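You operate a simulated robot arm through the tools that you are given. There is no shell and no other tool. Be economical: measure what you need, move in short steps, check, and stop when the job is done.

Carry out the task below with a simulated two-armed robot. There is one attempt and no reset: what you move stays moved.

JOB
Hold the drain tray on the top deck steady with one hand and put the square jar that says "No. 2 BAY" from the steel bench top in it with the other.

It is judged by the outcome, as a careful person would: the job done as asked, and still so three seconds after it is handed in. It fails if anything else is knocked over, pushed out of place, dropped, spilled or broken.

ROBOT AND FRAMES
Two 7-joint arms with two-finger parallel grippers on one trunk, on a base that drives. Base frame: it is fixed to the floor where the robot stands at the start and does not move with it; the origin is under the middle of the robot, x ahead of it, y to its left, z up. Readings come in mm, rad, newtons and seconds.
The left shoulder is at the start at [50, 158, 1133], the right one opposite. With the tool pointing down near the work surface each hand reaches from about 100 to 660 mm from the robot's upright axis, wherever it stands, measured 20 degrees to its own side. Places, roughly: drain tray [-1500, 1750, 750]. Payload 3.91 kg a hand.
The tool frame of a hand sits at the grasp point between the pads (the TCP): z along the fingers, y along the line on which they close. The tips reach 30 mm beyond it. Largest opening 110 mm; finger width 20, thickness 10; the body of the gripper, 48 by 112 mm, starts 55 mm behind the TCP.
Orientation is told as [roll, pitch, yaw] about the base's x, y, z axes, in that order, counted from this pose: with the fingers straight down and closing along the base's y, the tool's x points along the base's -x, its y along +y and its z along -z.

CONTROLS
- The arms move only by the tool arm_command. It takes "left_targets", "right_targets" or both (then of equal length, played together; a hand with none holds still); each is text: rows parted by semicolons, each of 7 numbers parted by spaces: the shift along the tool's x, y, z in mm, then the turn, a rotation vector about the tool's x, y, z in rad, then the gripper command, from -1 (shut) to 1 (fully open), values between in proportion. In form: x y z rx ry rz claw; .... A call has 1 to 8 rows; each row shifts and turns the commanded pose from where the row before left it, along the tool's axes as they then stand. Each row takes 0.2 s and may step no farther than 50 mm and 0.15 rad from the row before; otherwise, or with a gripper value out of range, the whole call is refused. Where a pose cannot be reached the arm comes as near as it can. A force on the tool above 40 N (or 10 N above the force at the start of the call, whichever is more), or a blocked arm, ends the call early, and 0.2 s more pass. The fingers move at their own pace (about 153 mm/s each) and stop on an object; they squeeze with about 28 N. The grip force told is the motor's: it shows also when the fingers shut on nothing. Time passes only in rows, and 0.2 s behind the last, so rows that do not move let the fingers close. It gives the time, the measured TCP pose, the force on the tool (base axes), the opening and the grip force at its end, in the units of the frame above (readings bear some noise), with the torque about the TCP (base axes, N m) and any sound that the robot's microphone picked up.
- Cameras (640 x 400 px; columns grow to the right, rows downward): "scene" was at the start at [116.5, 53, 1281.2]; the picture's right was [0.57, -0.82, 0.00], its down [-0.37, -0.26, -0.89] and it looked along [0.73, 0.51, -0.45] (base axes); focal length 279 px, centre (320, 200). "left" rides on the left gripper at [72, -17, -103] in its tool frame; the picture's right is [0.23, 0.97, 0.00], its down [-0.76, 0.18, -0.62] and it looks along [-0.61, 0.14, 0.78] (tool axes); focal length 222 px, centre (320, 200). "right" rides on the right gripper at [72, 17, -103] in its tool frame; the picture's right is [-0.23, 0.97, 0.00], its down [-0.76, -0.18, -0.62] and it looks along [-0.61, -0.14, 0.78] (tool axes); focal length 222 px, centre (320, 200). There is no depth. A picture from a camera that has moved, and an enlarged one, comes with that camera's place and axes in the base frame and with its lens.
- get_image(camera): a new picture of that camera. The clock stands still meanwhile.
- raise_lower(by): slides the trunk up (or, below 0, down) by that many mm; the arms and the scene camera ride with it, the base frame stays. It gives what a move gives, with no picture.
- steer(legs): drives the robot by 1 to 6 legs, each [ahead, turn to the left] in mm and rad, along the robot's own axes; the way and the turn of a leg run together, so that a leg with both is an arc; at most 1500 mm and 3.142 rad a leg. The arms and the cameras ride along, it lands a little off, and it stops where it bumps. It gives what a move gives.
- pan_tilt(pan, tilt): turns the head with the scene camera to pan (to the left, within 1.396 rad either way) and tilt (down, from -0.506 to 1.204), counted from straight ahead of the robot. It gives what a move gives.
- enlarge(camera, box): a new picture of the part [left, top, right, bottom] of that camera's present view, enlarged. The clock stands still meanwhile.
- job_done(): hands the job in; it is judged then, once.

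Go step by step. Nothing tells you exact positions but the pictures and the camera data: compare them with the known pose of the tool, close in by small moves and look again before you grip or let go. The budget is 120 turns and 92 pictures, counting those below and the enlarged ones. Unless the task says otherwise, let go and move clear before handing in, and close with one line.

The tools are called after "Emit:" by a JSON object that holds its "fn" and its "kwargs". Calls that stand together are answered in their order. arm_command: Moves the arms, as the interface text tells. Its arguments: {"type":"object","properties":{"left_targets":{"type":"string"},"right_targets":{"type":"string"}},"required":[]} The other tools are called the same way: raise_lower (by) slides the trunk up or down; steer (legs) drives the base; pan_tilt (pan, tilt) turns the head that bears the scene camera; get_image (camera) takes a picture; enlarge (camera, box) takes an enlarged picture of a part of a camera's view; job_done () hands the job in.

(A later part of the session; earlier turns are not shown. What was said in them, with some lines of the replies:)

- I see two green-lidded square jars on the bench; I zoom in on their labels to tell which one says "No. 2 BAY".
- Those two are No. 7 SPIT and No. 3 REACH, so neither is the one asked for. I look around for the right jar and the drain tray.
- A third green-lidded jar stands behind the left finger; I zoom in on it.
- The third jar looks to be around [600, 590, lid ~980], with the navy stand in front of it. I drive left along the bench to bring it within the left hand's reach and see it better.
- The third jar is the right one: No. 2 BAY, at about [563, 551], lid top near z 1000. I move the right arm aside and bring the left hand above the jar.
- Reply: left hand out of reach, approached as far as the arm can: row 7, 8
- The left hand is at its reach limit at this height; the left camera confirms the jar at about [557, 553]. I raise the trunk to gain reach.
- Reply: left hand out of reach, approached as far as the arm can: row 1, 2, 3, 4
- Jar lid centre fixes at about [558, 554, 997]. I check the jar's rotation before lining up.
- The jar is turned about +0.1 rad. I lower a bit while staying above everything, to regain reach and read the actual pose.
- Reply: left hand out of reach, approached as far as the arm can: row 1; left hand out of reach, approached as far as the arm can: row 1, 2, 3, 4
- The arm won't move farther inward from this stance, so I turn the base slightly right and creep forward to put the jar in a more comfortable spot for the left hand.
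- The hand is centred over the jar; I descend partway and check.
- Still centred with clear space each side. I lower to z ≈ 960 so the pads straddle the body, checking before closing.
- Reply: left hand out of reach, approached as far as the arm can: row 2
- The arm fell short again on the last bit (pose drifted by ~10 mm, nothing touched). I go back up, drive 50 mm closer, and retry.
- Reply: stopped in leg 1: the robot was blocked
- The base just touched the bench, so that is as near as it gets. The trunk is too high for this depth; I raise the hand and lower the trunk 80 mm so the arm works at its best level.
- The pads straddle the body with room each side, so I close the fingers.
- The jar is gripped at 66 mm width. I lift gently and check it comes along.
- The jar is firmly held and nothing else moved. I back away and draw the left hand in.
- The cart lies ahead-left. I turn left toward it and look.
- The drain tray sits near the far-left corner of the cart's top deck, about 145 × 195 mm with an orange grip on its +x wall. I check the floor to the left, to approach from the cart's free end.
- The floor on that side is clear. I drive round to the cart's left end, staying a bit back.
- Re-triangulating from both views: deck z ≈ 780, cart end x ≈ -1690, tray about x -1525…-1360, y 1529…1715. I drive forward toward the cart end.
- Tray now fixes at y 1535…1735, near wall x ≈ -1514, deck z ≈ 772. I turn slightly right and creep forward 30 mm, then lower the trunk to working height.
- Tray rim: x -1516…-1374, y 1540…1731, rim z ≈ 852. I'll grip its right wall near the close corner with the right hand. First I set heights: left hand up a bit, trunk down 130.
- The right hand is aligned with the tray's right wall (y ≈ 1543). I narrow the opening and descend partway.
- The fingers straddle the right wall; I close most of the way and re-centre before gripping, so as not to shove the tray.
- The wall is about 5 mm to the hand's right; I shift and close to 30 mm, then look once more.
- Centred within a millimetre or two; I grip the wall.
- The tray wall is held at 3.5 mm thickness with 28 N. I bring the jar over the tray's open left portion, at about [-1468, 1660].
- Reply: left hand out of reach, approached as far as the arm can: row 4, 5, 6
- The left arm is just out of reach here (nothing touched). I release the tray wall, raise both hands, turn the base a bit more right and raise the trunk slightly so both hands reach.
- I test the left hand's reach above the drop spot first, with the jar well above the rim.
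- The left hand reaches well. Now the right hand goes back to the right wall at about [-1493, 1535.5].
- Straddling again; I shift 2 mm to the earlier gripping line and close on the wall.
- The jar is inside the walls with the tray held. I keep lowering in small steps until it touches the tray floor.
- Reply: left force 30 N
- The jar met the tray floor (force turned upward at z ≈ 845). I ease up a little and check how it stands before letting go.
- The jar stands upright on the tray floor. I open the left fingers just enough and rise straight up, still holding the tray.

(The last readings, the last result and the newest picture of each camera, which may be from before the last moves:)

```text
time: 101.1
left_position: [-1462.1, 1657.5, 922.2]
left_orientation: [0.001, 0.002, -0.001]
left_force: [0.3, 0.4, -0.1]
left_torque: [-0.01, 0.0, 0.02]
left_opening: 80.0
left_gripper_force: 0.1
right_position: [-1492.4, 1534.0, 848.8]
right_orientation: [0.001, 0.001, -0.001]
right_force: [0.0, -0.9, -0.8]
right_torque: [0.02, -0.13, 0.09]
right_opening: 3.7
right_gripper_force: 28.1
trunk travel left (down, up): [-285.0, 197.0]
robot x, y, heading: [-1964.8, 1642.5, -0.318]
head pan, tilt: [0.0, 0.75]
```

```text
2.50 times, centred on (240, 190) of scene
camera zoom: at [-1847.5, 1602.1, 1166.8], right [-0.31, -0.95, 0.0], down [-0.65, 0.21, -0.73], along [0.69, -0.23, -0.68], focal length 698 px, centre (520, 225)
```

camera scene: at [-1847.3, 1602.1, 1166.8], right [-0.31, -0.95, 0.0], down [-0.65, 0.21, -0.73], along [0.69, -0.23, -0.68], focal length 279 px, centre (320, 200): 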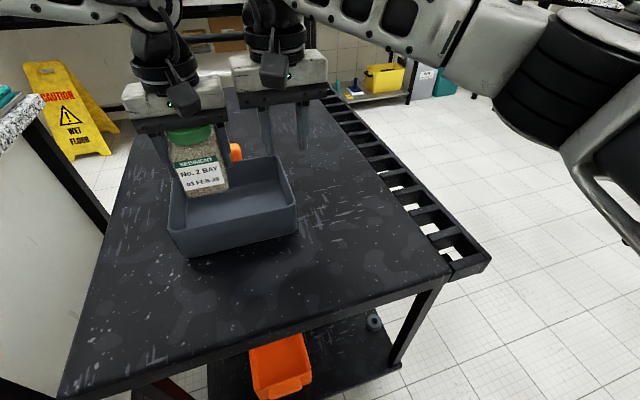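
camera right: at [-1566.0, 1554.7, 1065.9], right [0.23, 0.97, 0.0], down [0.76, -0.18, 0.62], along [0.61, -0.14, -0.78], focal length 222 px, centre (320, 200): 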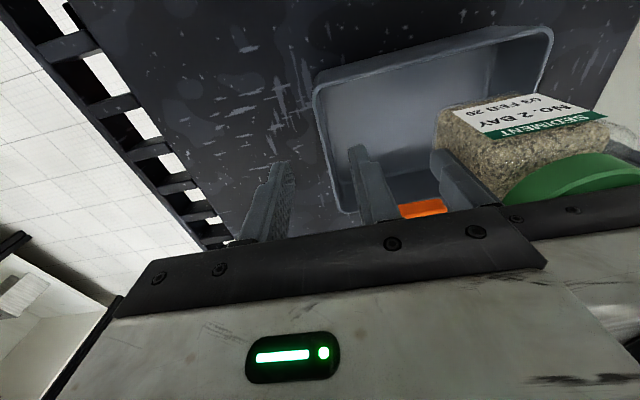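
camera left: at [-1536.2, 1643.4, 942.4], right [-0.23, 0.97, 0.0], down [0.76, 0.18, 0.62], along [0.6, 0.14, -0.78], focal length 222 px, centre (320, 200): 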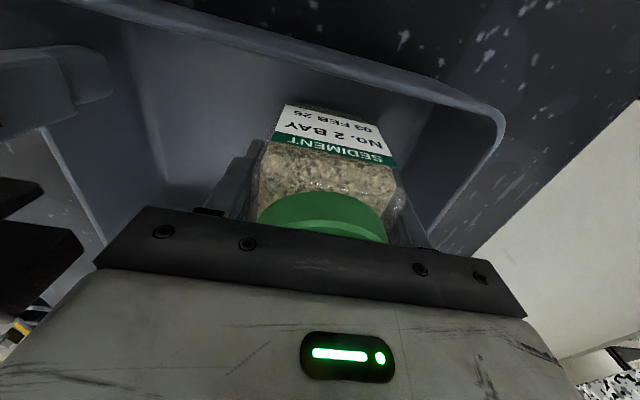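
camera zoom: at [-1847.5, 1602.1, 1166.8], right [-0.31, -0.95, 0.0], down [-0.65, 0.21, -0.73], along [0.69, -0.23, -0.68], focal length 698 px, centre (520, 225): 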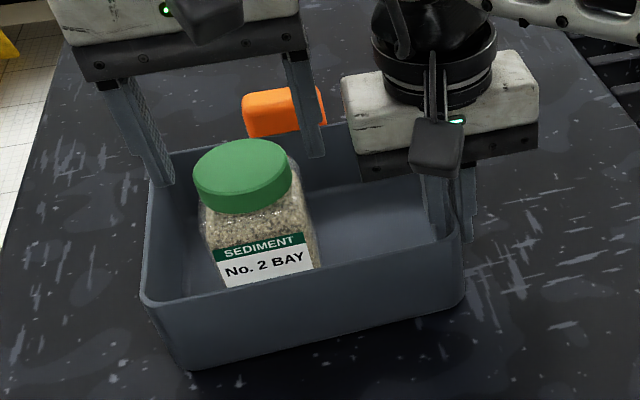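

The jar stands free and upright in the tray. I raise the left hand clear, then release the tray with the right and lift straight up.

Emit:
{"fn": "arm_command", "kwargs": {"left_targets": "0 0 -30 0 0 0 0.45; 0 0 -30 0 0 0 0.45; 20 10 0 0 0 0 0.45; 20 10 0 0 0 0 0.45; 20 10 0 0 0 0 0.45"}}

Emit:
{"fn": "arm_command", "kwargs": {"right_targets": "0 0 0 0 0 0 -0.4; 0 0 0 0 0 0 -0.4; 0 0 -20 0 0 0 -0.4; 0 0 -25 0 0 0 -0.4; 0 0 -30 0 0 0 -0.4; 0 0 -30 0 0 0 -0.4; 10 -15 -10 0 0 0 -0.4; 10 -15 0 0 0 0 -0.4"}}

Emit:
{"fn": "get_image", "kwargs": {"camera": "scene"}}

```text
time: 102.3
left_position: [-1523.0, 1689.1, 982.2]
left_orientation: [-0.003, 0.0, 0.002]
left_force: [-0.2, -0.4, 0.3]
left_torque: [0.02, 0.0, 0.04]
left_opening: 79.8
left_gripper_force: 0.0
right_position: [-1493.4, 1534.6, 847.4]
right_orientation: [0.0, 0.0, -0.001]
right_force: [-1.2, -0.5, -0.8]
right_torque: [0.06, -0.18, 0.08]
right_opening: 3.6
right_gripper_force: 27.9
trunk travel left (down, up): [-285.0, 197.0]
robot x, y, heading: [-1963.5, 1637.3, -0.317]
head pan, tilt: [0.0, 0.75]
```

```text
time: 104.1
left_position: [-1521.7, 1687.4, 983.0]
left_orientation: [-0.003, -0.001, 0.002]
left_force: [-0.3, 0.5, -0.5]
left_torque: [-0.01, -0.01, -0.02]
left_opening: 79.9
left_gripper_force: 0.0
right_position: [-1512.7, 1503.2, 963.7]
right_orientation: [0.0, 0.0, -0.002]
right_force: [-0.1, -0.3, 0.4]
right_torque: [0.0, 0.04, 0.04]
right_opening: 32.8
right_gripper_force: 0.0
trunk travel left (down, up): [-285.0, 197.0]
robot x, y, heading: [-1964.2, 1642.1, -0.317]
head pan, tilt: [0.0, 0.75]
```

```text
25 pictures are left
camera scene: at [-1847.6, 1601.9, 1166.8], right [-0.31, -0.95, 0.0], down [-0.65, 0.21, -0.73], along [0.69, -0.23, -0.68], focal length 279 px, centre (320, 200)
```

scene: 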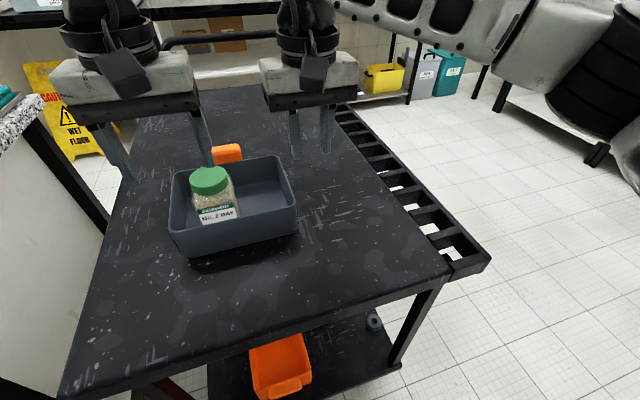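

The jar stands upright in the tray, the tray is where it was, and both hands are open and clear above it. I hand the job in.

Emit:
{"fn": "job_done", "kwargs": {}}

```text
The job is handed in.
```

The "No. 2 BAY" jar is standing upright in the drain tray on the top deck; the right hand held the tray while the left set the jar in. The base lightly touched the steel bench once while I was lining up for the jar; nothing on the bench moved in the pictures.
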